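You operate a simulated robot arm through the tools that you are given. There is no shell and no other tool. Be economical: measure what you need, move in short steps, check, and stop when the job is done.

Carry out the task below with a simulated robot arm. There is one attempt and no reset: what you move stays moved.

TASK
Pump the spare wheel on the rack shelf to its label's pressure.
Fine: hose on and dial set before switching on; pump off, bleed by the yellow pump button, blue fitting to its holder.

The check looks at the end state, three seconds after you hand in, the way a careful person would. Anything else that was tipped, shoved, dropped, spilled or broken makes it a failure.

THE ROBOT
A 7-joint arm with a two-finger parallel gripper, fixed in place. Base frame: the origin is at the foot of the arm, x ahead of it, y to its left, z up. Units: mm, degrees, N and s.
With the tool pointing down near the work surface it reaches from about 240 to 680 mm from the base axis. Its first joint turns from -66.0 to 66.0 degrees. Payload 2.4 kg.
The tool frame sits at the grasp point between the pads (the TCP): z along the fingers, y along the line on which they close. The tips reach 30 mm beyond it. The gripper opens to 94 mm. The fingers are 28 mm wide and 10 mm thick; the gripper's body (50 by 96 mm) begins 55 mm behind the TCP.
Orientation is that of the tool frame in the base frame, as a unit quaternion [x, y, z, w]. With the fingers straight down and closing along the base's y, the tool's x points along the base's -x, its y along +y and its z along -z.

THE INTERFACE
- The arm moves only by the tool move_arm. Its argument "deltas" is a list of rows, each a list of 3 entries, a list of its own where there are three numbers: the turn, a rotation vector about the tool's x, y, z in degrees, then the shift along the tool's x, y, z in m, then the finger opening in m, from 0 to 0.094. In form: [[[rx, ry, rz], [x, y, z], fingers], ...]. A call has 1 to 8 rows; each row is the pose to reach, as a shift and turn from the pose commanded when the call began, along the tool's axes at that moment. Each row takes 0.2 s and may step no farther than 50 mm and 8.6 degrees from the row before; otherwise, or with a gripper value out of range, the whole call is refused. Where a pose cannot be reached the arm comes as near as it can. A force on the tool above 70 N (or 10 N above the force at the start of the call, whichever is more), or a blocked arm, ends the call early, and 0.2 s more pass. Each finger travels about 153 mm/s and halts on what it meets, pressing with about 29 N; the grip force reading is that of the motor and also rises with nothing between the fingers. The clock runs only during rows and for 0.2 s after the last one: add rows that repeat a pose to give the fingers time. It gives the time, the measured TCP pose, the force on the tool (base axes), the opening and the grip force at its end, in the units of the frame above (readings bear some noise), with the torque about the TCP (base axes, N m) and any sound that the robot's microphone picked up.
- Cameras (640 x 400 px; columns grow to the right, rows downward): "scene" is fixed at [35.7, 466.1, 1454.5]; the picture's right is [-0.81, -0.59, 0.00], its down [-0.28, 0.38, -0.88] and it looks along [0.52, -0.71, -0.47] (base axes); focal length 316 px, centre (320, 200). "wrist" rides on the gripper at [76, 14, -102] in the tool frame; the picture's right is [-0.18, 0.98, 0.00], its down [-0.75, -0.14, -0.64] and it looks along [-0.63, -0.12, 0.77] (tool axes); focal length 243 px, centre (320, 200). There is no depth. A picture from a camera that has moved, and an enlarged one, comes with that camera's place and axes in the base frame and with its lens.
- capture(camera): a new picture of that camera. The clock stands still meanwhile.
- enlarge(camera, box): a new picture of the part [left, top, right, bottom] of that camera's present view, enlarged. The clock stands still meanwhile.
- finish_job(): hands the job in; it is judged then, once.

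Work in short steps. Places have to be worked out from the pictures, the camera data and where the tool is seen: move nearer, look again, correct. Check each grasp and each placing, and mend what went wrong. You have 120 turns and 76 pictures in all, those below and enlarged ones among them. Open the gripper and draw the arm clear of the work before you hand the job in, unless the task says otherwise; then end with one line.

The tools are called after "Request:" by a JSON object that holds its "name" and its "arguments". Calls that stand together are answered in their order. move_arm: Moves the arm, as the interface text tells. Its arguments: {"type":"object","properties":{"deltas":{"type":"array","items":{"type":"array"}}},"required":["deltas"]} The other tools are called the same way: capture (camera) takes a picture; enlarge (camera, box) takes an enlarged picture of a part of a camera's view; finish_job () hands the job in.

At the start:

```text
t: 0.0
position: [379.1, 82.2, 1219.1]
ee_rot: [0.0, 1.0, 0.0, 0.0]
wrist_force: [1.0, -0.2, 0.5]
moment: [0.01, 0.01, -0.02]
width: 93.9
grasp_force: 0.1
```

scene: 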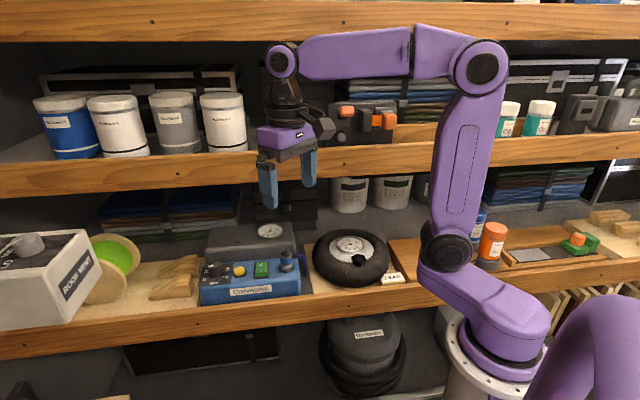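
wrist: 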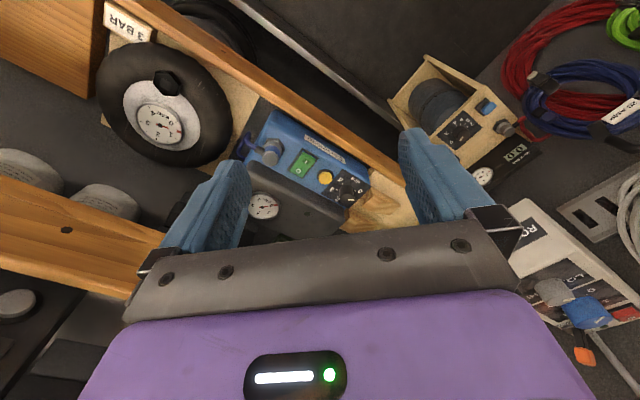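

I start with close-up views of the pump and wheel from both cameras.

Request:
{"name": "enlarge", "arguments": {"camera": "scene", "box": [180, 200, 420, 350]}}

Request:
{"name": "enlarge", "arguments": {"camera": "wrist", "box": [90, 0, 410, 200]}}

```text
2.67 times, centred on (300, 275) of scene
camera zoom: at [35.7, 466.1, 1454.5], right [-0.81, -0.59, 0.0], down [-0.28, 0.38, -0.88], along [0.52, -0.71, -0.47], focal length 843 px, centre (373, 0)
```

zoom: 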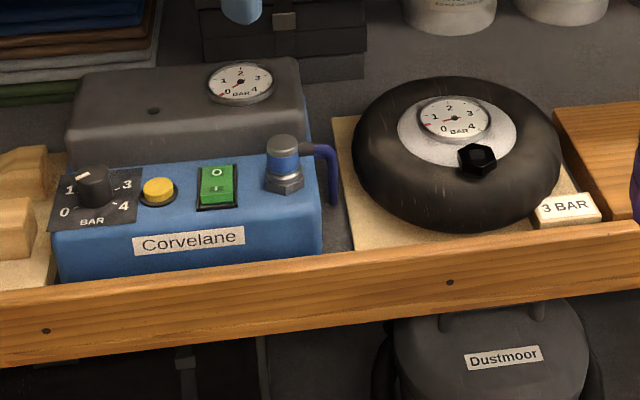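

```text
2.00 times, centred on (250, 100) of wrist
camera zoom: at [303.4, 97.4, 1320.0], right [0.18, 0.98, 0.0], down [0.75, -0.14, 0.64], along [0.63, -0.12, -0.77], focal length 485 px, centre (460, 400)
```

zoom: 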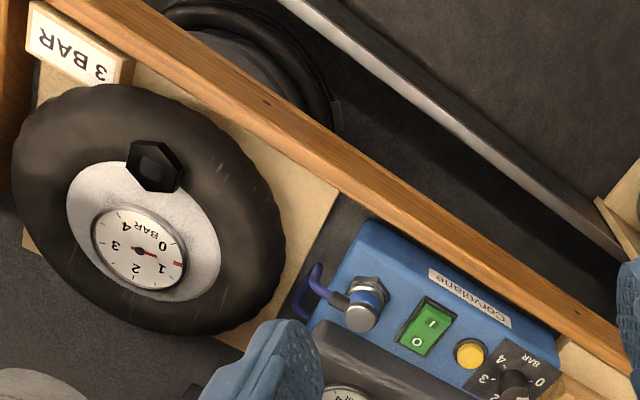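

The fitting triangulates to about (527,-45,902) and the wheel's black hex to about (363,-168,891). The shelf runs along (0.81,0.59). I turn the tool 54° to line up with it and come lower and nearer for a look.

Request:
{"name": "move_arm", "arguments": {"deltas": [[[0, 0, 7.7], [-0.002, -0.015, 0.02], 0.094], [[0, 0, 15.4], [-0.004, -0.03, 0.04], 0.094], [[0, 0, 23.1], [-0.005, -0.045, 0.06], 0.094], [[0, 0, 30.8], [-0.006, -0.06, 0.08], 0.094], [[0, 0, 38.5], [-0.008, -0.075, 0.1], 0.094], [[0, 0, 46.2], [-0.009, -0.09, 0.12], 0.094], [[0, 0, 54], [-0.011, -0.107, 0.139], 0.094]]}}

Request:
{"name": "capture", "arguments": {"camera": "wrist"}}

Request:
{"name": "capture", "arguments": {"camera": "scene"}}

```text
t: 1.6
position: [389.3, -24.6, 1079.8]
ee_rot: [0.455, 0.89, 0.0, 0.001]
wrist_force: [-0.1, -0.7, 0.4]
moment: [-0.01, -0.01, 0.04]
width: 93.9
grasp_force: 0.0
```

```text
71 pictures are left
camera wrist: at [357.0, 45.8, 1181.1], right [0.9, 0.43, 0.0], down [0.33, -0.69, 0.64], along [0.27, -0.58, -0.77], focal length 243 px, centre (320, 200)
```

wrist: 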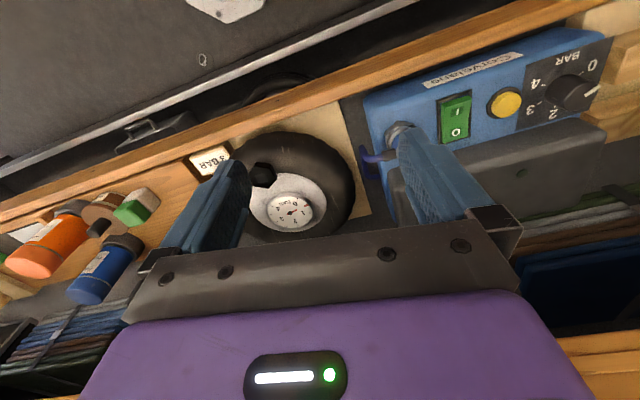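

```text
70 pictures are left
```

scene: 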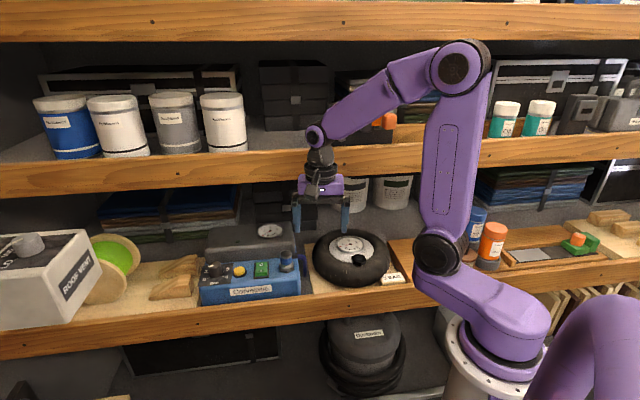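

The arm is in line with the shelf. I take close-ups of the wheel valve and the fitting.

Request:
{"name": "enlarge", "arguments": {"camera": "wrist", "box": [180, 110, 380, 240]}}

Request:
{"name": "enlarge", "arguments": {"camera": "scene", "box": [260, 220, 420, 320]}}

Request:
{"name": "enlarge", "arguments": {"camera": "scene", "box": [190, 215, 320, 300]}}

```text
3.08 times, centred on (280, 175) of wrist
camera zoom: at [357.0, 45.8, 1181.1], right [0.9, 0.43, 0.0], down [0.33, -0.69, 0.64], along [0.27, -0.58, -0.77], focal length 746 px, centre (443, 277)
```

zoom: 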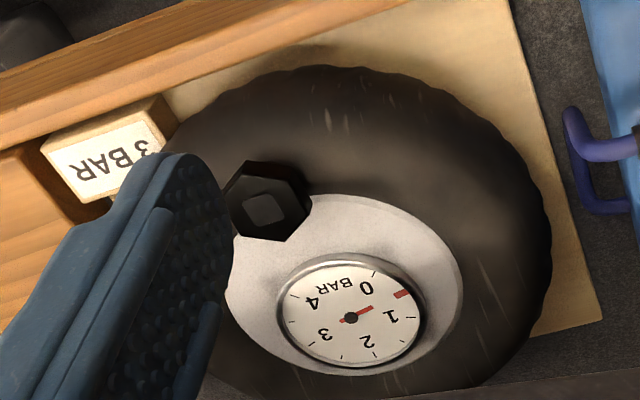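

```text
4.00 times, centred on (340, 270) of scene
camera zoom: at [35.7, 466.1, 1454.5], right [-0.81, -0.59, 0.0], down [-0.28, 0.38, -0.88], along [0.52, -0.71, -0.47], focal length 1265 px, centre (240, -80)
```

zoom: 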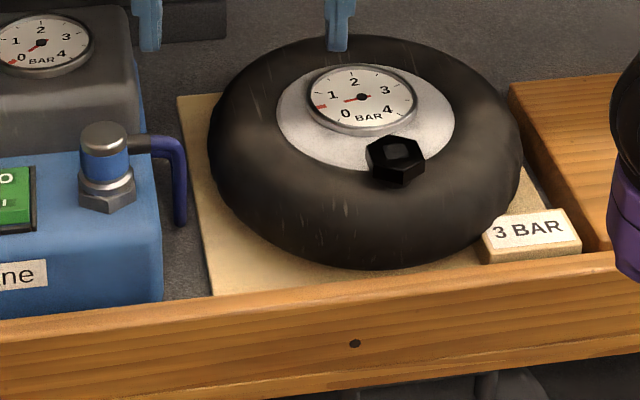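

```text
4.71 times, centred on (255, 258) of scene
camera zoom: at [35.7, 466.1, 1454.5], right [-0.81, -0.59, 0.0], down [-0.28, 0.38, -0.88], along [0.52, -0.71, -0.47], focal length 1488 px, centre (626, -71)
```

zoom: 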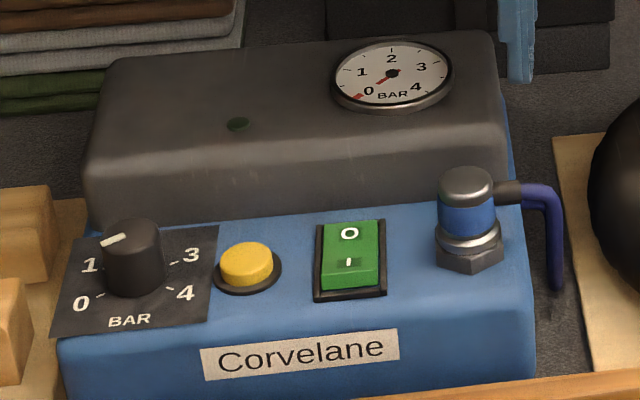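

Needle on the wheel near 0.5–0.7 bar. I need to know whether the black hex is a cap or a socket, so I move the camera close above it.

Request:
{"name": "move_arm", "arguments": {"deltas": [[[0, 0, 0], [-0.01, -0.022, 0.025], 0.094], [[0, 0, 0], [-0.02, -0.044, 0.05], 0.094], [[0, 0, 0], [-0.03, -0.066, 0.075], 0.094], [[0, 0, 0], [-0.04, -0.089, 0.1], 0.094]]}}

Request:
{"name": "capture", "arguments": {"camera": "wrist"}}

```text
t: 2.6
position: [341.2, -110.5, 977.4]
ee_rot: [0.455, 0.891, -0.001, 0.0]
wrist_force: [-0.1, -0.4, 0.1]
moment: [-0.02, 0.03, -0.04]
width: 94.1
grasp_force: 0.0
```

```text
66 pictures are left
camera wrist: at [308.1, -39.5, 1080.7], right [0.9, 0.43, 0.0], down [0.33, -0.69, 0.64], along [0.28, -0.58, -0.77], focal length 243 px, centre (320, 200)
```

wrist: 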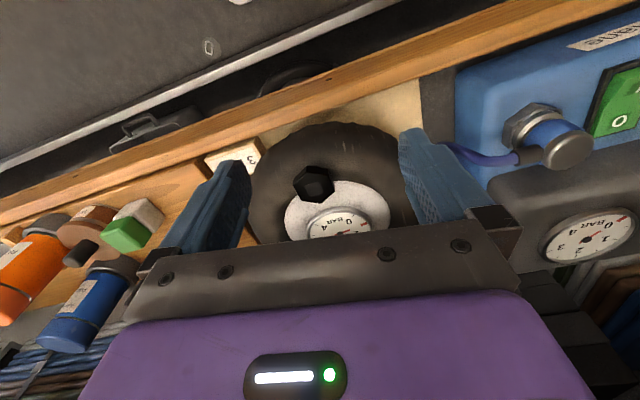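

Request:
{"name": "enlarge", "arguments": {"camera": "wrist", "box": [270, 150, 360, 206]}}

Request:
{"name": "enlarge", "arguments": {"camera": "wrist", "box": [440, 60, 640, 185]}}

```text
7.11 times, centred on (315, 178) of wrist
camera zoom: at [308.1, -39.5, 1080.7], right [0.9, 0.43, 0.0], down [0.33, -0.69, 0.64], along [0.28, -0.58, -0.77], focal length 1725 px, centre (356, 356)
```

zoom: 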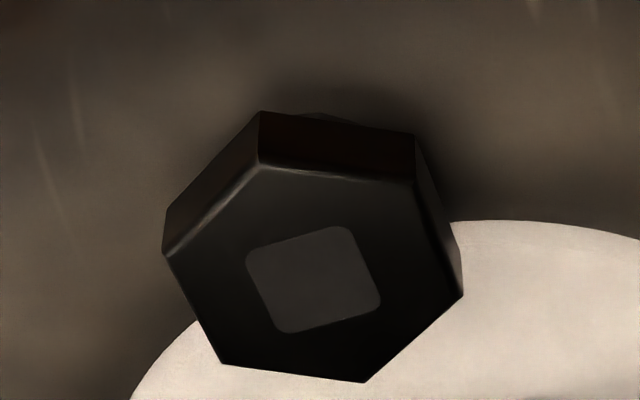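

```text
3.20 times, centred on (540, 122) of wrist
camera zoom: at [308.1, -39.5, 1080.7], right [0.9, 0.43, 0.0], down [0.33, -0.69, 0.64], along [0.28, -0.58, -0.77], focal length 776 px, centre (-384, 448)
```

zoom: 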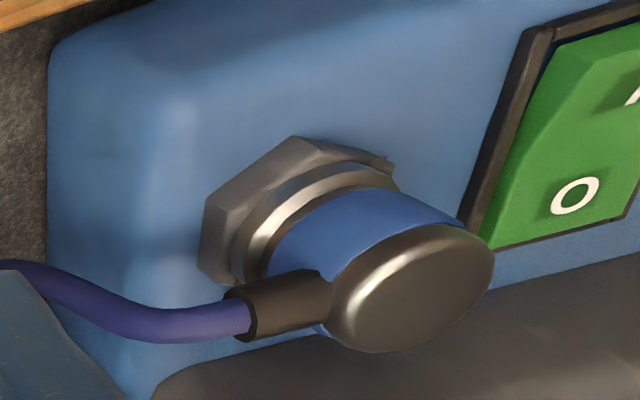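

The black hex is a solid dust cap (about 36 mm across flats) over the valve, upright, near (363,-168,895). Its flats face about 45° azimuth, so I turn 9.4° and hover above it, then look to refine the height.

Request:
{"name": "move_arm", "arguments": {"deltas": [[[0, 0, -4.7], [-0.03, -0.008, 0.01], 0.094], [[0, 0, -9.4], [-0.06, -0.016, 0.021], 0.094]]}}

Request:
{"name": "capture", "arguments": {"camera": "wrist"}}

Request:
{"name": "enlarge", "arguments": {"camera": "scene", "box": [260, 140, 420, 320]}}

```text
t: 3.2
position: [363.9, -166.5, 957.1]
ee_rot: [0.379, 0.925, 0.0, 0.0]
wrist_force: [-0.4, 0.6, 1.0]
moment: [0.02, 0.03, 0.01]
width: 94.0
grasp_force: 0.0
```

```text
63 pictures are left
camera wrist: at [319.1, -103.1, 1059.3], right [0.82, 0.57, 0.0], down [0.44, -0.63, 0.64], along [0.37, -0.53, -0.77], focal length 243 px, centre (320, 200)
```

wrist: 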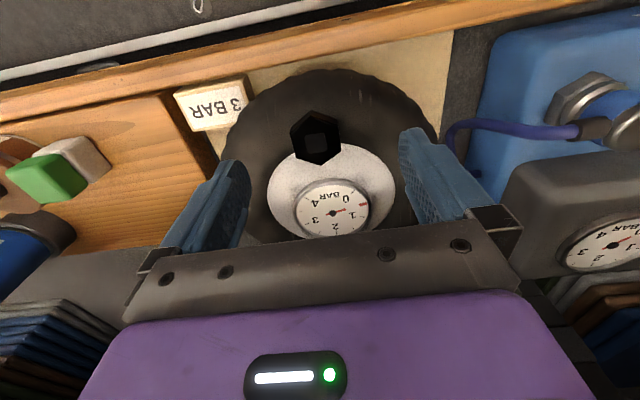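

```text
2.22 times, centred on (340, 230) of scene
camera zoom: at [35.7, 466.1, 1454.5], right [-0.81, -0.59, 0.0], down [-0.28, 0.38, -0.88], along [0.52, -0.71, -0.47], focal length 703 px, centre (276, 133)
```

zoom: 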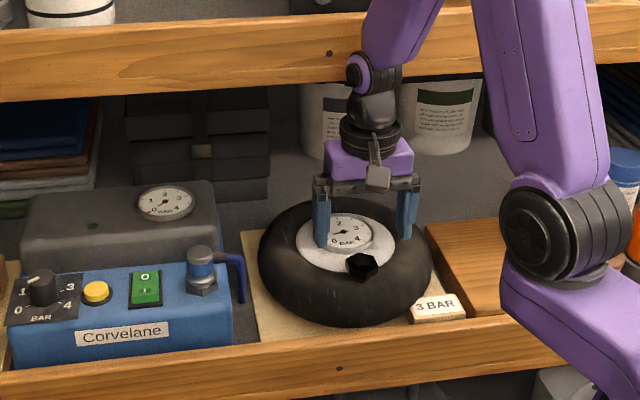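

Request:
{"name": "enlarge", "arguments": {"camera": "wrist", "box": [276, 100, 356, 150]}}

```text
8.00 times, centred on (316, 125) of wrist
camera zoom: at [319.1, -103.1, 1059.3], right [0.82, 0.57, 0.0], down [0.44, -0.63, 0.64], along [0.37, -0.53, -0.77], focal length 1941 px, centre (352, 800)
```

zoom: 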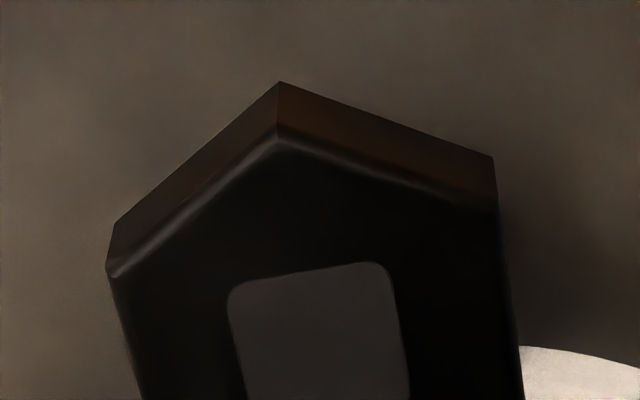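

Two wrist views fix the cap top at about (367.3,-178,883), 12 mm tall, and the flats match the fingers. I centre on it, narrow the opening and come down part way.

Request:
{"name": "move_arm", "arguments": {"deltas": [[[0, 0, 0], [-0.0105, -0.006, 0.015], 0.07], [[0, 0, 0], [-0.0105, -0.006, 0.03], 0.064], [[0, 0, 0], [-0.0105, -0.006, 0.042], 0.064]]}}

Request:
{"name": "capture", "arguments": {"camera": "wrist"}}

```text
t: 4.0
position: [368.4, -179.6, 915.5]
ee_rot: [0.379, 0.925, 0.0, -0.001]
wrist_force: [-0.5, -0.1, 0.5]
moment: [-0.03, -0.01, -0.01]
width: 64.1
grasp_force: 0.1
```

```text
60 pictures are left
camera wrist: at [323.1, -114.8, 1017.7], right [0.82, 0.57, 0.0], down [0.44, -0.63, 0.64], along [0.37, -0.53, -0.77], focal length 243 px, centre (320, 200)
```

wrist: 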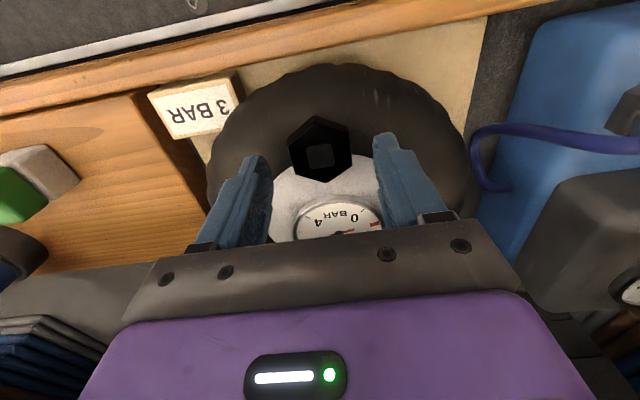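

Centred; the tips are level with the cap top. I descend 11 mm slowly and watch the force.

Request:
{"name": "move_arm", "arguments": {"deltas": [[[0, 0, 0], [0, 0, 0.004], 0.064], [[0, 0, 0], [0, 0, 0.007], 0.064], [[0, 0, 0], [0, 0, 0.011], 0.064]]}}

```text
t: 4.8
position: [366.9, -179.4, 904.6]
ee_rot: [0.38, 0.925, 0.001, 0.0]
wrist_force: [0.2, -0.1, -0.3]
moment: [-0.01, 0.02, 0.0]
width: 64.2
grasp_force: 0.0
```

No contact with anything. I close on the cap.

Request:
{"name": "move_arm", "arguments": {"deltas": [[[0, 0, 0], [0, 0, 0], 0.03], [[0, 0, 0], [0, 0, 0], 0.03], [[0, 0, 0], [0, 0, 0], 0.03]]}}

Request:
{"name": "enlarge", "arguments": {"camera": "wrist", "box": [240, 90, 420, 205]}}

```text
t: 5.6
position: [368.3, -177.5, 904.8]
ee_rot: [0.379, 0.925, 0.0, 0.0]
wrist_force: [5.8, 4.7, -5.9]
moment: [0.17, -0.25, -0.05]
width: 43.3
grasp_force: 44.7
```

```text
3.48 times, centred on (330, 148) of wrist
camera zoom: at [323.3, -114.1, 1006.9], right [0.82, 0.57, 0.0], down [0.44, -0.63, 0.64], along [0.37, -0.53, -0.77], focal length 844 px, centre (285, 383)
```

zoom: 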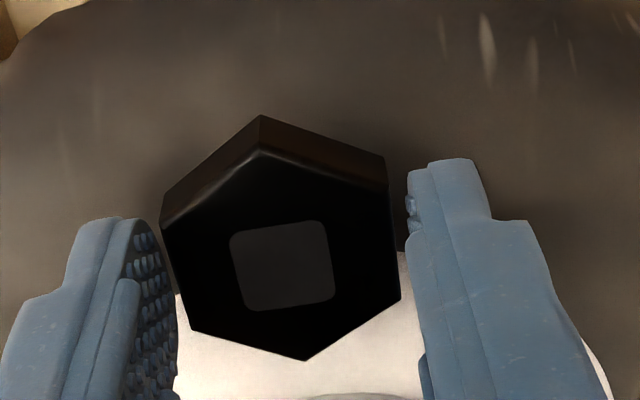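

The opening stopped at 43 with a sideways push: the left finger meets the cap while the right still has a gap. I open slightly, shift about 3 mm left and close again.

Request:
{"name": "move_arm", "arguments": {"deltas": [[[0, 0, 0], [0, 0, 0], 0.052], [[0, 0, 0], [0, -0.003, 0], 0.052], [[0, 0, 0], [0, -0.003, 0], 0.03], [[0, 0, 0], [0, -0.003, 0], 0.03], [[0, 0, 0], [0, -0.003, 0], 0.03]]}}

Request:
{"name": "enlarge", "arguments": {"camera": "wrist", "box": [240, 90, 420, 205]}}

```text
t: 6.8
position: [367.1, -177.8, 904.6]
ee_rot: [0.376, 0.926, 0.0, 0.0]
wrist_force: [24.9, 28.8, -9.0]
moment: [0.97, -0.94, -0.06]
width: 43.5
grasp_force: 45.0
```

```text
3.48 times, centred on (330, 148) of wrist
camera zoom: at [322.8, -114.2, 1006.8], right [0.82, 0.57, 0.0], down [0.44, -0.63, 0.64], along [0.37, -0.53, -0.77], focal length 844 px, centre (285, 383)
```

zoom: 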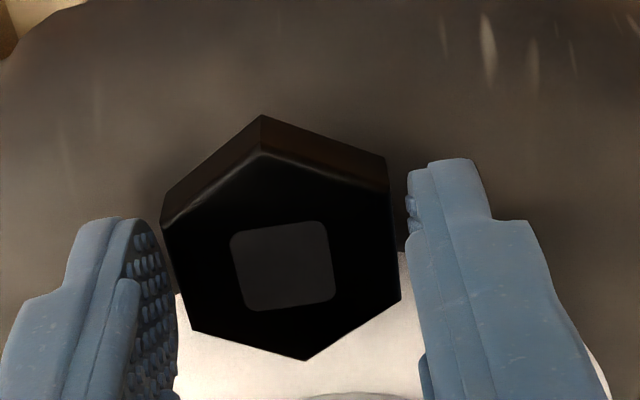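

The grip lands at the same place again, with 38 N of sideways load, so the cap is being gripped properly at 43 mm. I take the shift back out and try a small anticlockwise turn, watching the torque.

Request:
{"name": "move_arm", "arguments": {"deltas": [[[0, 0, 0], [0, 0.003, 0], 0.03], [[0, 0, -4], [0, 0.003, 0], 0.03], [[0, 0, -8], [0, 0.003, 0], 0.03], [[0, 0, -8], [0, 0.003, 0], 0.03]]}}

Request:
{"name": "enlarge", "arguments": {"camera": "wrist", "box": [240, 90, 420, 205]}}

```text
t: 7.8
position: [370.2, -179.6, 905.4]
ee_rot: [0.315, 0.949, -0.001, 0.002]
wrist_force: [25.9, 8.5, -15.3]
moment: [0.43, -0.45, -1.28]
width: 43.1
grasp_force: 45.3
```

```text
3.48 times, centred on (330, 148) of wrist
camera zoom: at [316.4, -121.7, 1006.7], right [0.73, 0.68, 0.0], down [0.52, -0.56, 0.65], along [0.44, -0.47, -0.76], focal length 844 px, centre (285, 383)
```

zoom: 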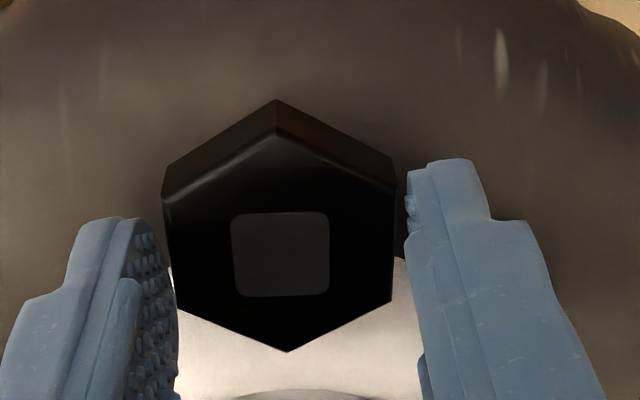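

The torque rose to 1.3 N·m but the cap hardly turned. The 43 mm width matches its across-corner size, so the fingers slid. I ease the twist back and test whether it pulls off upward.

Request:
{"name": "move_arm", "arguments": {"deltas": [[[0, 0, 4], [0, 0, 0], 0.03], [[0, 0, 4], [0, 0, -0.002], 0.03], [[0, 0, 4], [0, 0, -0.004], 0.03]]}}

Request:
{"name": "enlarge", "arguments": {"camera": "wrist", "box": [240, 90, 420, 205]}}

```text
t: 8.6
position: [367.5, -177.5, 908.0]
ee_rot: [0.347, 0.938, -0.001, -0.002]
wrist_force: [20.9, 1.6, -65.4]
moment: [-0.16, -0.47, 0.33]
width: 43.1
grasp_force: 45.2
```

```text
3.48 times, centred on (330, 148) of wrist
camera zoom: at [319.5, -117.6, 1009.8], right [0.78, 0.63, 0.0], down [0.48, -0.6, 0.64], along [0.4, -0.5, -0.77], focal length 844 px, centre (285, 383)
```

zoom: 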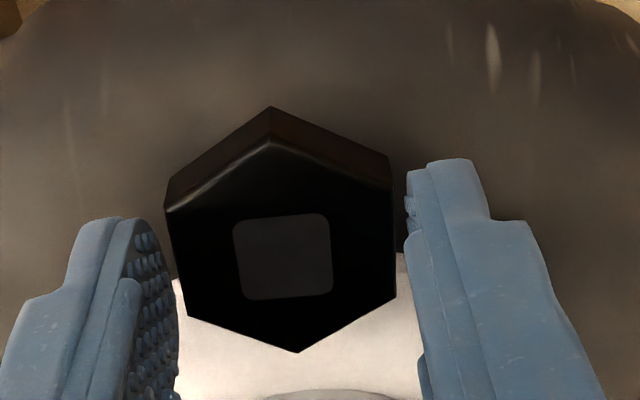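

65 N of lift and 1.3 N·m of twist moved nothing, and its orientation is unchanged. The black hex looks like the fixed valve seat, not a loose cap. I relax, release and back straight up.

Request:
{"name": "move_arm", "arguments": {"deltas": [[[0, 0, 0], [0, 0, 0.0035], 0.03], [[0, 0, 0], [0, 0, 0.0035], 0.06], [[0, 0, 0], [0, 0, 0.0035], 0.066], [[0, 0, 0], [0, 0, -0.02], 0.066], [[0, 0, 0], [0, 0, -0.06], 0.08], [[0, 0, 4], [0.01, 0.02, -0.1], 0.094], [[0, 0, 9], [0.02, 0.05, -0.1], 0.094]]}}

Request:
{"name": "capture", "arguments": {"camera": "wrist"}}

Request:
{"name": "enlarge", "arguments": {"camera": "scene", "box": [190, 205, 430, 355]}}

```text
t: 10.2
position: [384.1, -129.1, 1008.6]
ee_rot: [0.421, 0.907, 0.0, 0.0]
wrist_force: [-0.5, -0.3, 0.7]
moment: [-0.02, -0.01, 0.0]
width: 94.0
grasp_force: 0.0
```

```text
55 pictures are left
camera wrist: at [346.1, -59.5, 1110.8], right [0.87, 0.5, 0.0], down [0.38, -0.67, 0.64], along [0.32, -0.56, -0.77], focal length 243 px, centre (320, 200)
```

wrist: 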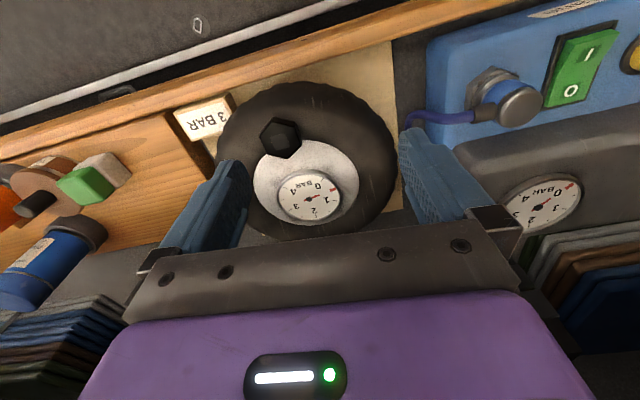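

```text
2.67 times, centred on (310, 280) of scene
camera zoom: at [35.7, 466.1, 1454.5], right [-0.81, -0.59, 0.0], down [-0.28, 0.38, -0.88], along [0.52, -0.71, -0.47], focal length 843 px, centre (347, -13)
```

zoom: 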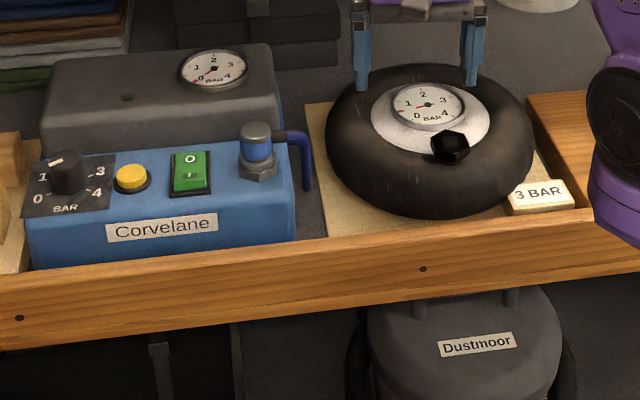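

Still intact. Next I move over the fitting to measure it at close range.

Request:
{"name": "move_arm", "arguments": {"deltas": [[[0, 0, 1], [0, 0.041, 0.005], 0.094], [[0, 0, 2], [0, 0.082, 0.01], 0.094], [[0, 0, 3], [0, 0.123, 0.018], 0.094], [[0, 0, 4], [0, 0.163, 0.024], 0.094]]}}

Request:
{"name": "capture", "arguments": {"camera": "wrist"}}

```text
t: 11.2
position: [511.1, -20.7, 984.5]
ee_rot: [0.451, 0.893, 0.0, 0.0]
wrist_force: [-0.2, 0.4, -0.5]
moment: [0.0, 0.01, 0.04]
width: 93.9
grasp_force: 0.0
```

```text
53 pictures are left
camera wrist: at [477.0, 49.3, 1086.1], right [0.9, 0.43, 0.0], down [0.33, -0.69, 0.64], along [0.28, -0.58, -0.77], focal length 243 px, centre (320, 200)
```

wrist: 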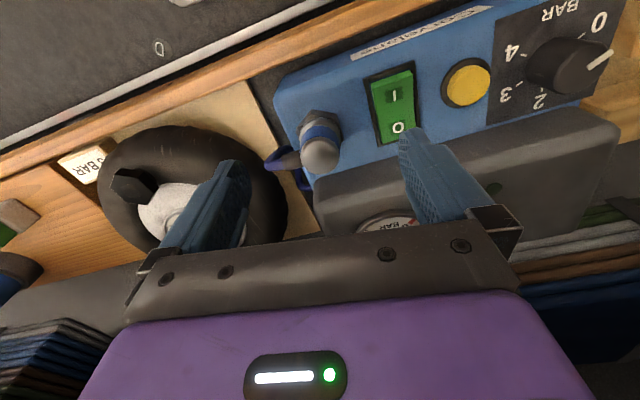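

The fitting top is at about (519,-37,914) with its hose leaving toward the wheel (-u), so I'll grip it front-to-back. I turn the tool 90° while centred above it.

Request:
{"name": "move_arm", "arguments": {"deltas": [[[0, 0, -8.5], [-0.004, -0.001, 0], 0.09], [[0, 0, -17], [-0.008, -0.002, 0], 0.08], [[0, 0, -25.5], [-0.012, -0.003, 0], 0.07], [[0, 0, -34], [-0.0176, -0.0036, 0], 0.07], [[0, 0, -42.5], [-0.0176, -0.0036, 0], 0.07], [[0, 0, -51], [-0.0176, -0.0036, 0], 0.07], [[0, 0, -59.5], [-0.0176, -0.0036, 0], 0.07], [[0, 0, -68], [-0.0176, -0.0036, 0], 0.07]]}}

Request:
{"name": "move_arm", "arguments": {"deltas": [[[0, 0, -8], [0, 0, 0], 0.06], [[0, 0, -16], [0, 0, 0], 0.06], [[0, 0, -22], [0, 0, 0], 0.06]]}}

Request:
{"name": "capture", "arguments": {"camera": "wrist"}}

```text
t: 13.0
position: [518.2, -38.6, 985.7]
ee_rot: [-0.127, 0.992, 0.001, 0.0]
wrist_force: [0.0, -0.1, 0.1]
moment: [0.0, -0.04, 0.0]
width: 70.1
grasp_force: 0.0
```

```text
t: 13.8
position: [517.2, -37.5, 985.0]
ee_rot: [-0.313, 0.95, -0.001, 0.0]
wrist_force: [-0.5, 0.1, 0.4]
moment: [0.04, 0.0, -0.03]
width: 60.1
grasp_force: 0.0
```

```text
52 pictures are left
camera wrist: at [447.0, -71.6, 1087.2], right [-0.44, 0.9, 0.0], down [0.69, 0.34, 0.64], along [0.58, 0.28, -0.77], focal length 243 px, centre (320, 200)
```

wrist: 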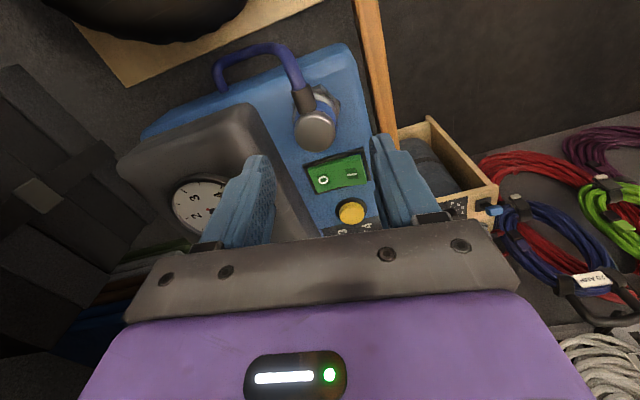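

Aligned, with the closing axis front-to-back and the tank edge about 41 mm behind. I correct 2.7 mm, narrow the fingers and come down half way to check.

Request:
{"name": "move_arm", "arguments": {"deltas": [[[0, 0, 0], [0.0006, -0.0027, 0.02], 0.05], [[0, 0, 0], [0.0006, -0.0027, 0.04], 0.05], [[0, 0, 0], [0.0006, -0.0027, 0.05], 0.05]]}}

Request:
{"name": "capture", "arguments": {"camera": "wrist"}}

```text
t: 14.6
position: [519.3, -41.3, 934.5]
ee_rot: [-0.312, 0.95, 0.0, 0.0]
wrist_force: [-0.6, 0.6, 0.2]
moment: [-0.01, -0.01, 0.0]
width: 50.1
grasp_force: 0.1
```

```text
51 pictures are left
camera wrist: at [448.5, -74.3, 1036.8], right [-0.44, 0.9, 0.0], down [0.69, 0.33, 0.64], along [0.58, 0.28, -0.77], focal length 243 px, centre (320, 200)
```

wrist: 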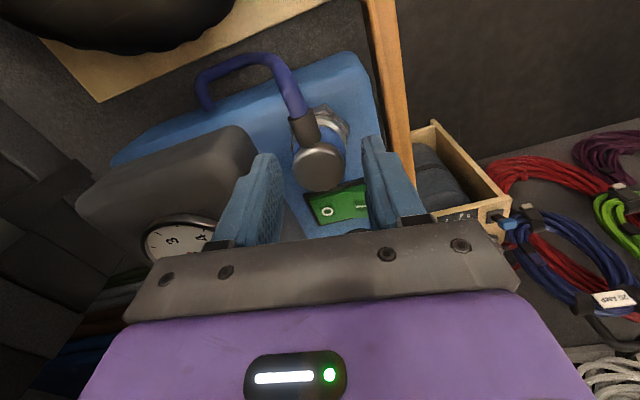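

Centred between the fingers. I descend 20 mm and close.

Request:
{"name": "move_arm", "arguments": {"deltas": [[[0, 0, 0], [0, 0, 0.01], 0.05], [[0, 0, 0], [0, 0, 0.02], 0.05], [[0, 0, 0], [0, 0, 0.02], 0.025], [[0, 0, 0], [0, 0, 0.02], 0.025], [[0, 0, 0], [0, 0, 0.02], 0.025]]}}

Request:
{"name": "enlarge", "arguments": {"camera": "wrist", "box": [200, 80, 440, 240]}}

```text
t: 15.8
position: [518.3, -39.0, 914.3]
ee_rot: [-0.314, 0.95, 0.0, -0.001]
wrist_force: [-0.5, 0.8, 2.0]
moment: [0.01, 0.0, 0.01]
width: 30.9
grasp_force: 29.3
heard: snap
```

```text
2.50 times, centred on (320, 160) of wrist
camera zoom: at [448.3, -73.0, 1016.6], right [-0.44, 0.9, 0.0], down [0.69, 0.33, 0.64], along [0.58, 0.28, -0.77], focal length 606 px, centre (320, 300)
```

zoom: 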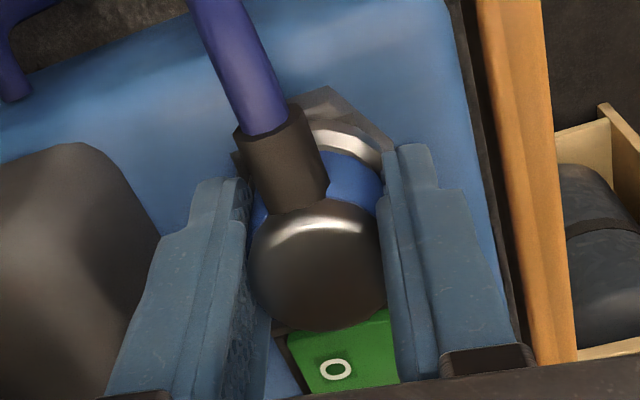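

Gripped at 31 mm with an audible snap – probably the fitting unlatching. I lift gently and look.

Request:
{"name": "move_arm", "arguments": {"deltas": [[[0, 0, 0], [0, 0, -0.008], 0.025], [[0, 0, 0], [0, 0, -0.02], 0.025], [[0, 0, 0], [0, 0, -0.04], 0.025], [[0, 0, 0], [0, 0, -0.06], 0.025]]}}

Request:
{"name": "capture", "arguments": {"camera": "wrist"}}

Request:
{"name": "enlarge", "arguments": {"camera": "scene", "box": [180, 180, 400, 318]}}

```text
t: 16.8
position: [518.8, -41.4, 975.0]
ee_rot: [-0.312, 0.95, 0.0, 0.0]
wrist_force: [0.8, 0.5, 0.0]
moment: [0.01, -0.03, 0.02]
width: 30.9
grasp_force: 28.3
```

```text
49 pictures are left
camera wrist: at [448.2, -74.6, 1077.2], right [-0.44, 0.9, 0.0], down [0.69, 0.33, 0.64], along [0.58, 0.28, -0.77], focal length 243 px, centre (320, 200)
```

wrist: 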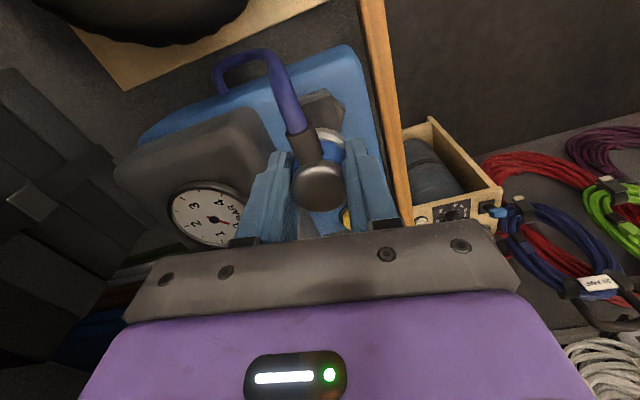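

```text
2.90 times, centred on (290, 249) of scene
camera zoom: at [35.7, 466.1, 1454.5], right [-0.81, -0.59, 0.0], down [-0.28, 0.38, -0.88], along [0.52, -0.71, -0.47], focal length 916 px, centre (407, 58)
```

zoom: 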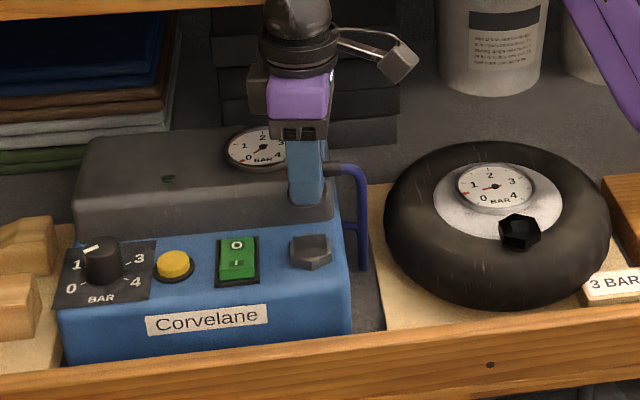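

The holder is a hex nut just like the black hex on the wheel, so that is the valve seat, with its top also near z 883. I carry the fitting to hover over it at the same height.

Request:
{"name": "move_arm", "arguments": {"deltas": [[[0, 0, 0], [0.04, -0.004, 0], 0.025], [[0, 0, 0], [0.08, -0.008, 0], 0.025], [[0, 0, 0], [0.12, -0.012, 0], 0.025], [[0, 0, 0], [0.16, -0.016, 0], 0.025], [[0, 0, 0], [0.2037, -0.021, 0], 0.025], [[0, 0, 0], [0.2037, -0.021, 0.03], 0.025]]}}

Request:
{"name": "capture", "arguments": {"camera": "wrist"}}

Request:
{"name": "enlarge", "arguments": {"camera": "scene", "box": [240, 180, 420, 300]}}

```text
t: 18.2
position: [366.4, -178.3, 944.8]
ee_rot: [-0.312, 0.95, -0.001, 0.0]
wrist_force: [0.0, 0.7, -0.5]
moment: [-0.02, 0.02, -0.02]
width: 31.0
grasp_force: 28.6
```

```text
47 pictures are left
camera wrist: at [296.8, -212.4, 1047.0], right [-0.44, 0.9, 0.0], down [0.69, 0.33, 0.64], along [0.58, 0.28, -0.77], focal length 243 px, centre (320, 200)
```

wrist: 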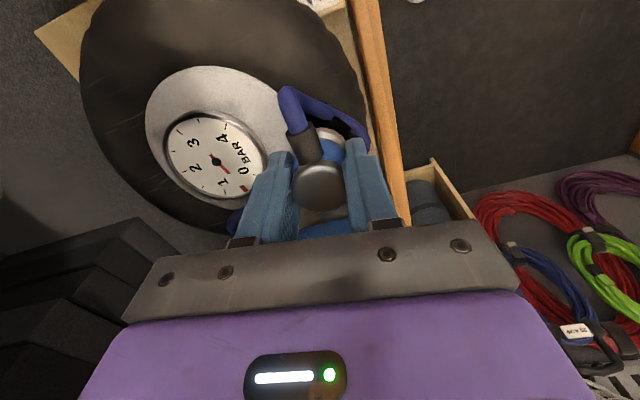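

```text
3.33 times, centred on (330, 240) of scene
camera zoom: at [35.7, 466.1, 1454.5], right [-0.81, -0.59, 0.0], down [-0.28, 0.38, -0.88], along [0.52, -0.71, -0.47], focal length 1054 px, centre (287, 67)
```

zoom: 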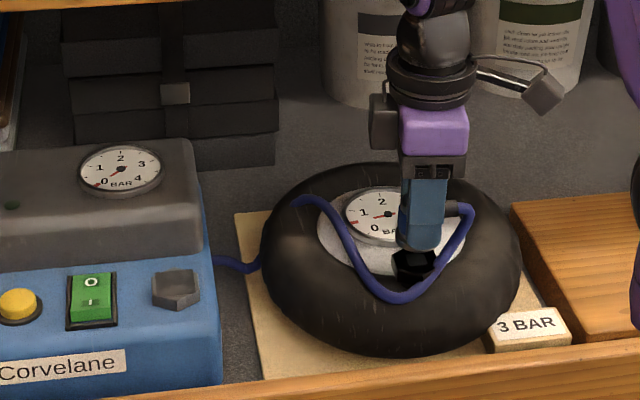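

The fitting hangs just above the valve hex, and combining the grip and scene cues, the hex is about 1.3 mm further toward +u. I correct that and lower to nearly seated (TCP 917).

Request:
{"name": "move_arm", "arguments": {"deltas": [[[0, 0, 0], [-0.0013, 0, 0.01], 0.025], [[0, 0, 0], [-0.0013, 0, 0.02], 0.025], [[0, 0, 0], [-0.0013, 0, 0.026], 0.025]]}}

Request:
{"name": "enlarge", "arguments": {"camera": "scene", "box": [300, 210, 420, 290]}}

```text
t: 19.0
position: [366.4, -178.2, 924.1]
ee_rot: [-0.312, 0.95, 0.001, -0.002]
wrist_force: [-7.9, 1.7, 19.6]
moment: [-0.04, 0.06, 0.02]
width: 31.2
grasp_force: 29.3
heard: snap
stopped in row 3: the force on the tool passed its limit at 94 N (the readings are from after the stop); the commanded pose is now the measured one
```

```text
5.00 times, centred on (360, 250) of scene
camera zoom: at [35.2, 466.3, 1454.5], right [-0.81, -0.59, 0.0], down [-0.28, 0.38, -0.88], along [0.52, -0.71, -0.47], focal length 1581 px, centre (120, -50)
```

zoom: 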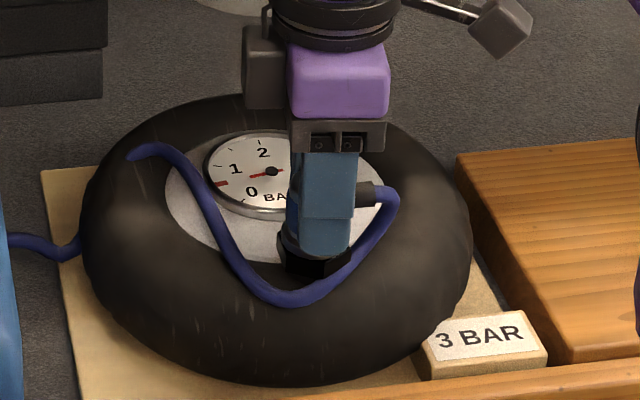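

A snap at contact at TCP z 924, and the fitting looks seated on the hex. I open the fingers gently without moving and check that it holds.

Request:
{"name": "move_arm", "arguments": {"deltas": [[[0, 0, 0], [0, 0, 0], 0.034], [[0, 0, 0], [0, 0, 0], 0.046], [[0, 0, 0], [0, 0, 0], 0.05]]}}

Request:
{"name": "enlarge", "arguments": {"camera": "wrist", "box": [220, 80, 420, 220]}}

Request:
{"name": "enlarge", "arguments": {"camera": "scene", "box": [300, 210, 420, 290]}}

```text
t: 19.8
position: [366.8, -179.0, 923.9]
ee_rot: [-0.312, 0.95, 0.001, -0.002]
wrist_force: [-0.1, 0.2, 0.5]
moment: [-0.01, -0.03, -0.01]
width: 50.0
grasp_force: 0.1
```

```text
2.86 times, centred on (320, 150) of wrist
camera zoom: at [297.0, -211.9, 1025.6], right [-0.44, 0.9, 0.0], down [0.69, 0.33, 0.64], along [0.58, 0.28, -0.77], focal length 693 px, centre (320, 343)
```

zoom: 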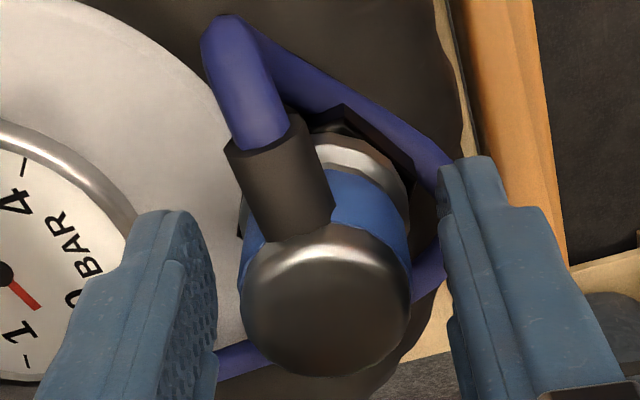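

```text
5.00 times, centred on (360, 250) of scene
camera zoom: at [35.7, 466.1, 1454.5], right [-0.81, -0.59, 0.0], down [-0.28, 0.38, -0.88], along [0.52, -0.71, -0.47], focal length 1581 px, centre (120, -50)
```

zoom: 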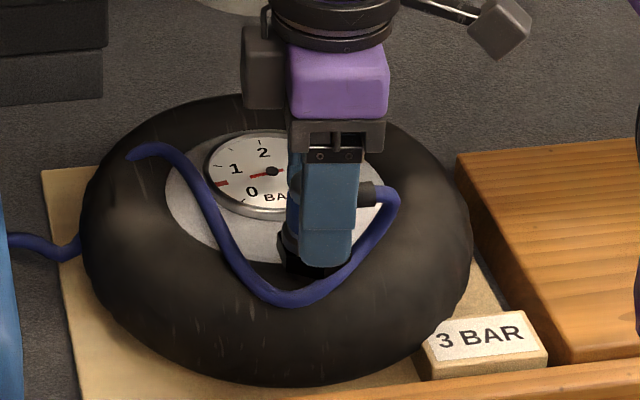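

It stands on the valve by itself. I raise straight up and check again.

Request:
{"name": "move_arm", "arguments": {"deltas": [[[0, 0, 0], [0, 0, -0.015], 0.05], [[0, 0, 0], [0, 0, -0.04], 0.05], [[0, 0, 0], [0, 0, -0.08], 0.05], [[0, 0, 0], [-0.03, 0, -0.11], 0.05]]}}

Request:
{"name": "enlarge", "arguments": {"camera": "scene", "box": [180, 190, 420, 340]}}

```text
t: 20.8
position: [387.6, -160.3, 1033.3]
ee_rot: [-0.311, 0.95, 0.004, -0.006]
wrist_force: [-26.5, 7.5, -12.6]
moment: [-0.39, -2.13, -0.31]
width: 49.9
grasp_force: 0.0
```

```text
2.67 times, centred on (300, 265) of scene
camera zoom: at [34.9, 466.2, 1454.5], right [-0.81, -0.59, 0.0], down [-0.28, 0.38, -0.88], along [0.52, -0.71, -0.47], focal length 843 px, centre (373, 27)
```

zoom: 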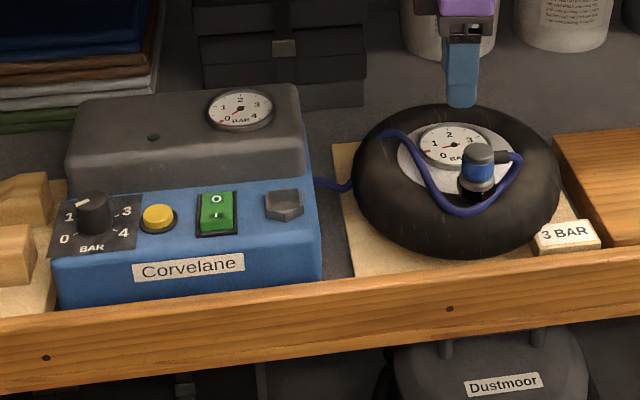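

There is a 30 N force on the tool after the rise, so something is touching. I look before moving on.

Request:
{"name": "capture", "arguments": {"camera": "scene"}}

Request:
{"name": "capture", "arguments": {"camera": "wrist"}}

```text
41 pictures are left
```

scene: 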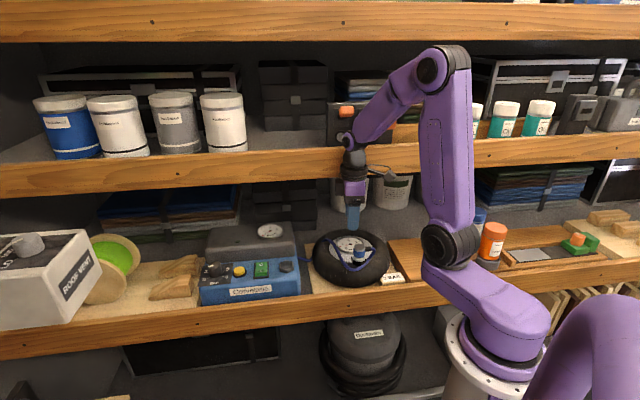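

```text
40 pictures are left
camera wrist: at [318.4, -194.3, 1135.2], right [-0.43, 0.9, 0.01], down [0.7, 0.33, 0.63], along [0.57, 0.28, -0.77], focal length 243 px, centre (320, 200)
```

wrist: 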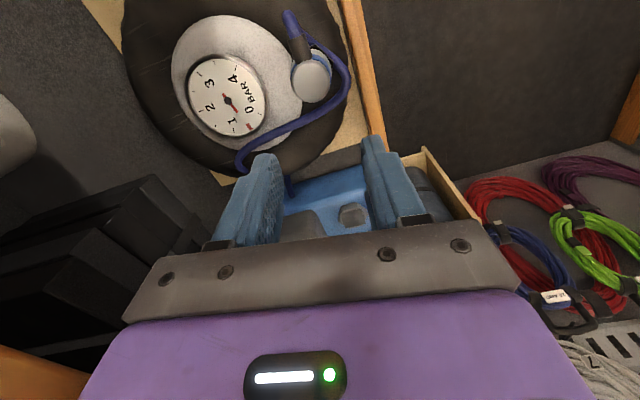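

The back of the gripper has met the upper shelf's board. I ease straight away from it, toward the front.

Request:
{"name": "move_arm", "arguments": {"deltas": [[[0, 0, 0], [0, 0.012, 0.008], 0.05], [[0, 0, 0], [0, 0.03, 0.01], 0.05], [[0, 0, 0], [0, 0.06, 0.01], 0.05]]}}

Request:
{"name": "capture", "arguments": {"camera": "scene"}}

```text
t: 21.6
position: [355.7, -112.9, 1023.8]
ee_rot: [-0.313, 0.95, 0.0, 0.0]
wrist_force: [-0.2, 0.5, -0.7]
moment: [-0.01, 0.01, 0.03]
width: 50.1
grasp_force: 0.0
```

```text
39 pictures are left
```

scene: 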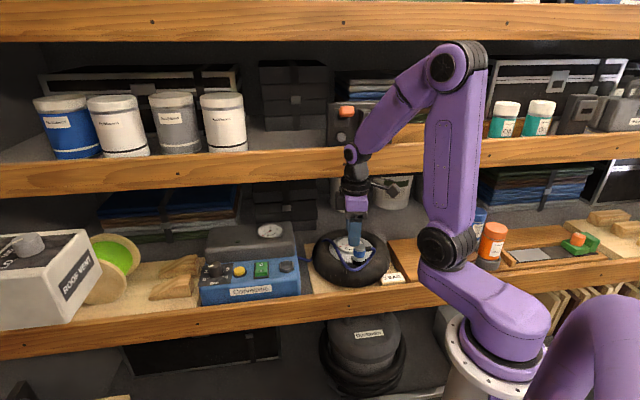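

Free again with nothing displaced. Next is the dial, at roughly (672,87). I travel there keeping well to the front, then take a close view.

Request:
{"name": "move_arm", "arguments": {"deltas": [[[0, 0, 0], [-0.044, 0, 0.01], 0.05], [[0, 0, 0], [-0.088, 0, 0.02], 0.05], [[0, 0, 0], [-0.132, 0, 0.03], 0.06], [[0, 0, 0], [-0.176, 0, 0.035], 0.06], [[0, 0, 0], [-0.22, 0, 0.035], 0.06], [[0, 0, 0], [-0.264, 0, 0.035], 0.06], [[0, 0, 0], [-0.308, -0.005, 0.035], 0.06], [[0, 0, 0], [-0.345, -0.01, 0.035], 0.06]]}}

Request:
{"name": "capture", "arguments": {"camera": "wrist"}}

```text
t: 23.4
position: [639.1, 85.0, 987.4]
ee_rot: [-0.312, 0.95, 0.0, -0.002]
wrist_force: [0.1, 0.5, 0.1]
moment: [0.03, 0.03, 0.02]
width: 59.8
grasp_force: 0.1
```

```text
38 pictures are left
camera wrist: at [570.4, 51.7, 1089.4], right [-0.43, 0.9, 0.0], down [0.69, 0.33, 0.64], along [0.58, 0.28, -0.77], focal length 243 px, centre (320, 200)
```

wrist: 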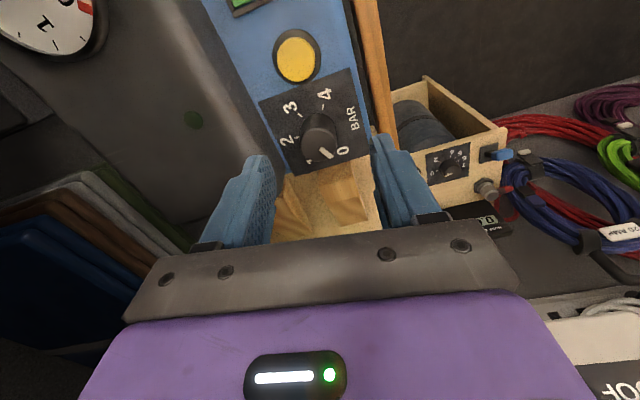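

Request:
{"name": "enlarge", "arguments": {"camera": "wrist", "box": [250, 60, 378, 180]}}

```text
3.33 times, centred on (314, 120) of wrist
camera zoom: at [570.4, 51.7, 1089.4], right [-0.43, 0.9, 0.0], down [0.69, 0.33, 0.64], along [0.58, 0.28, -0.77], focal length 809 px, centre (340, 467)
```

zoom: 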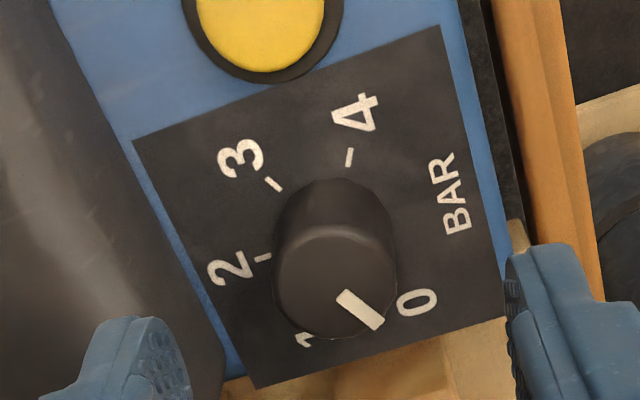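

The dial reads 0, with 60° per bar clockwise: 0 at azimuth 75°, 3 at 255°. The knob axis is at about (659.6,93.2), its top near z 897. I centre over it and come down partway.

Request:
{"name": "move_arm", "arguments": {"deltas": [[[0, 0, 0], [-0.0214, -0.0056, 0.01], 0.06], [[0, 0, 0], [-0.0214, -0.0056, 0.03], 0.06], [[0, 0, 0], [-0.0214, -0.0056, 0.045], 0.06]]}}

Request:
{"name": "capture", "arguments": {"camera": "wrist"}}

```text
t: 24.2
position: [660.2, 92.3, 943.3]
ee_rot: [-0.313, 0.95, 0.001, -0.001]
wrist_force: [-0.4, -0.6, 0.4]
moment: [0.03, -0.03, -0.02]
width: 59.8
grasp_force: 0.0
```

```text
36 pictures are left
camera wrist: at [590.2, 59.8, 1044.7], right [-0.43, 0.9, 0.0], down [0.69, 0.33, 0.64], along [0.58, 0.28, -0.77], focal length 243 px, centre (320, 200)
```

wrist: 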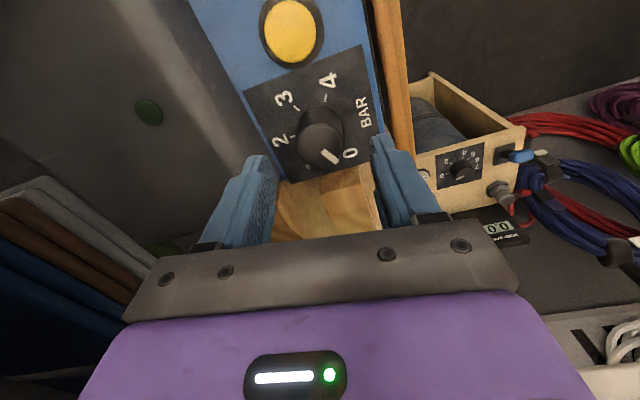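

Well centred. I descend 35 mm and close on the knob.

Request:
{"name": "move_arm", "arguments": {"deltas": [[[0, 0, 0], [0, 0, 0.015], 0.056], [[0, 0, 0], [0, 0, 0.027], 0.056], [[0, 0, 0], [0, 0, 0.035], 0.056], [[0, 0, 0], [0, 0, 0.035], 0.022], [[0, 0, 0], [0, 0, 0.035], 0.022], [[0, 0, 0], [0, 0, 0.035], 0.022]]}}

Request:
{"name": "enlarge", "arguments": {"camera": "wrist", "box": [220, 80, 420, 220]}}

```text
t: 25.6
position: [659.5, 92.1, 907.0]
ee_rot: [-0.313, 0.95, 0.001, -0.002]
wrist_force: [-1.7, 0.2, -1.9]
moment: [-0.5, -0.35, -0.09]
width: 33.3
grasp_force: 45.8
```

```text
2.86 times, centred on (320, 150) of wrist
camera zoom: at [589.7, 59.3, 1009.8], right [-0.44, 0.9, 0.0], down [0.69, 0.33, 0.64], along [0.58, 0.28, -0.77], focal length 693 px, centre (320, 343)
```

zoom: 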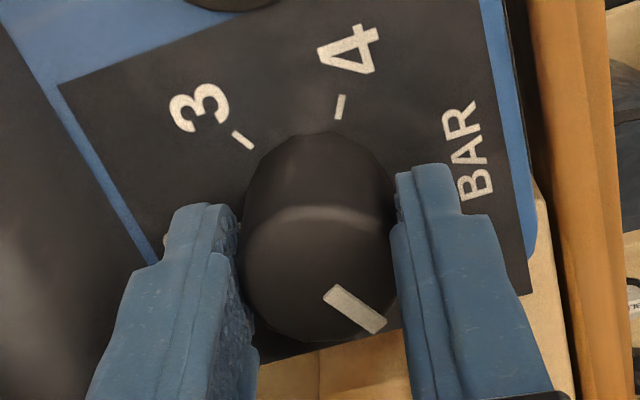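

Gripped at 33 mm. I turn 45° clockwise first and check that the knob follows.

Request:
{"name": "move_arm", "arguments": {"deltas": [[[0, 0, 7.5], [0, 0, 0], 0.022], [[0, 0, 15], [0, 0, 0], 0.022], [[0, 0, 22.5], [0, 0, 0], 0.022], [[0, 0, 30], [0, 0, 0], 0.022], [[0, 0, 37.5], [0, 0, 0], 0.022], [[0, 0, 45], [0, 0, 0], 0.022]]}}

Request:
{"name": "capture", "arguments": {"camera": "wrist"}}

```text
t: 27.0
position: [659.7, 92.6, 907.5]
ee_rot: [0.076, 0.997, 0.0, -0.001]
wrist_force: [0.3, 3.7, -9.6]
moment: [-0.41, -0.71, 0.0]
width: 33.3
grasp_force: 44.9
```

```text
34 pictures are left
camera wrist: at [586.3, 119.0, 1009.9], right [0.33, 0.94, 0.0], down [0.72, -0.25, 0.64], along [0.6, -0.21, -0.77], focal length 243 px, centre (320, 200)
```

wrist: 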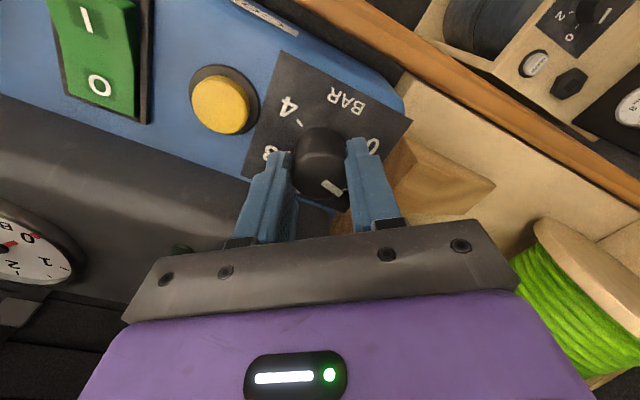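

The knob follows the fingers (pointer fixed in the tool view). I continue 60° more.

Request:
{"name": "move_arm", "arguments": {"deltas": [[[0, 0, 7.5], [0, 0, 0], 0.022], [[0, 0, 15], [0, 0, 0], 0.022], [[0, 0, 22.5], [0, 0, 0], 0.022], [[0, 0, 30], [0, 0, 0], 0.022], [[0, 0, 37.5], [0, 0, 0], 0.022], [[0, 0, 45], [0, 0, 0], 0.022], [[0, 0, 52.5], [0, 0, 0], 0.022], [[0, 0, 60], [0, 0, 0], 0.022]]}}

```text
t: 28.8
position: [659.9, 93.0, 907.9]
ee_rot: [0.564, 0.826, 0.0, -0.002]
wrist_force: [1.2, 6.0, -12.5]
moment: [1.15, -0.49, 0.02]
width: 33.0
grasp_force: 45.2
```

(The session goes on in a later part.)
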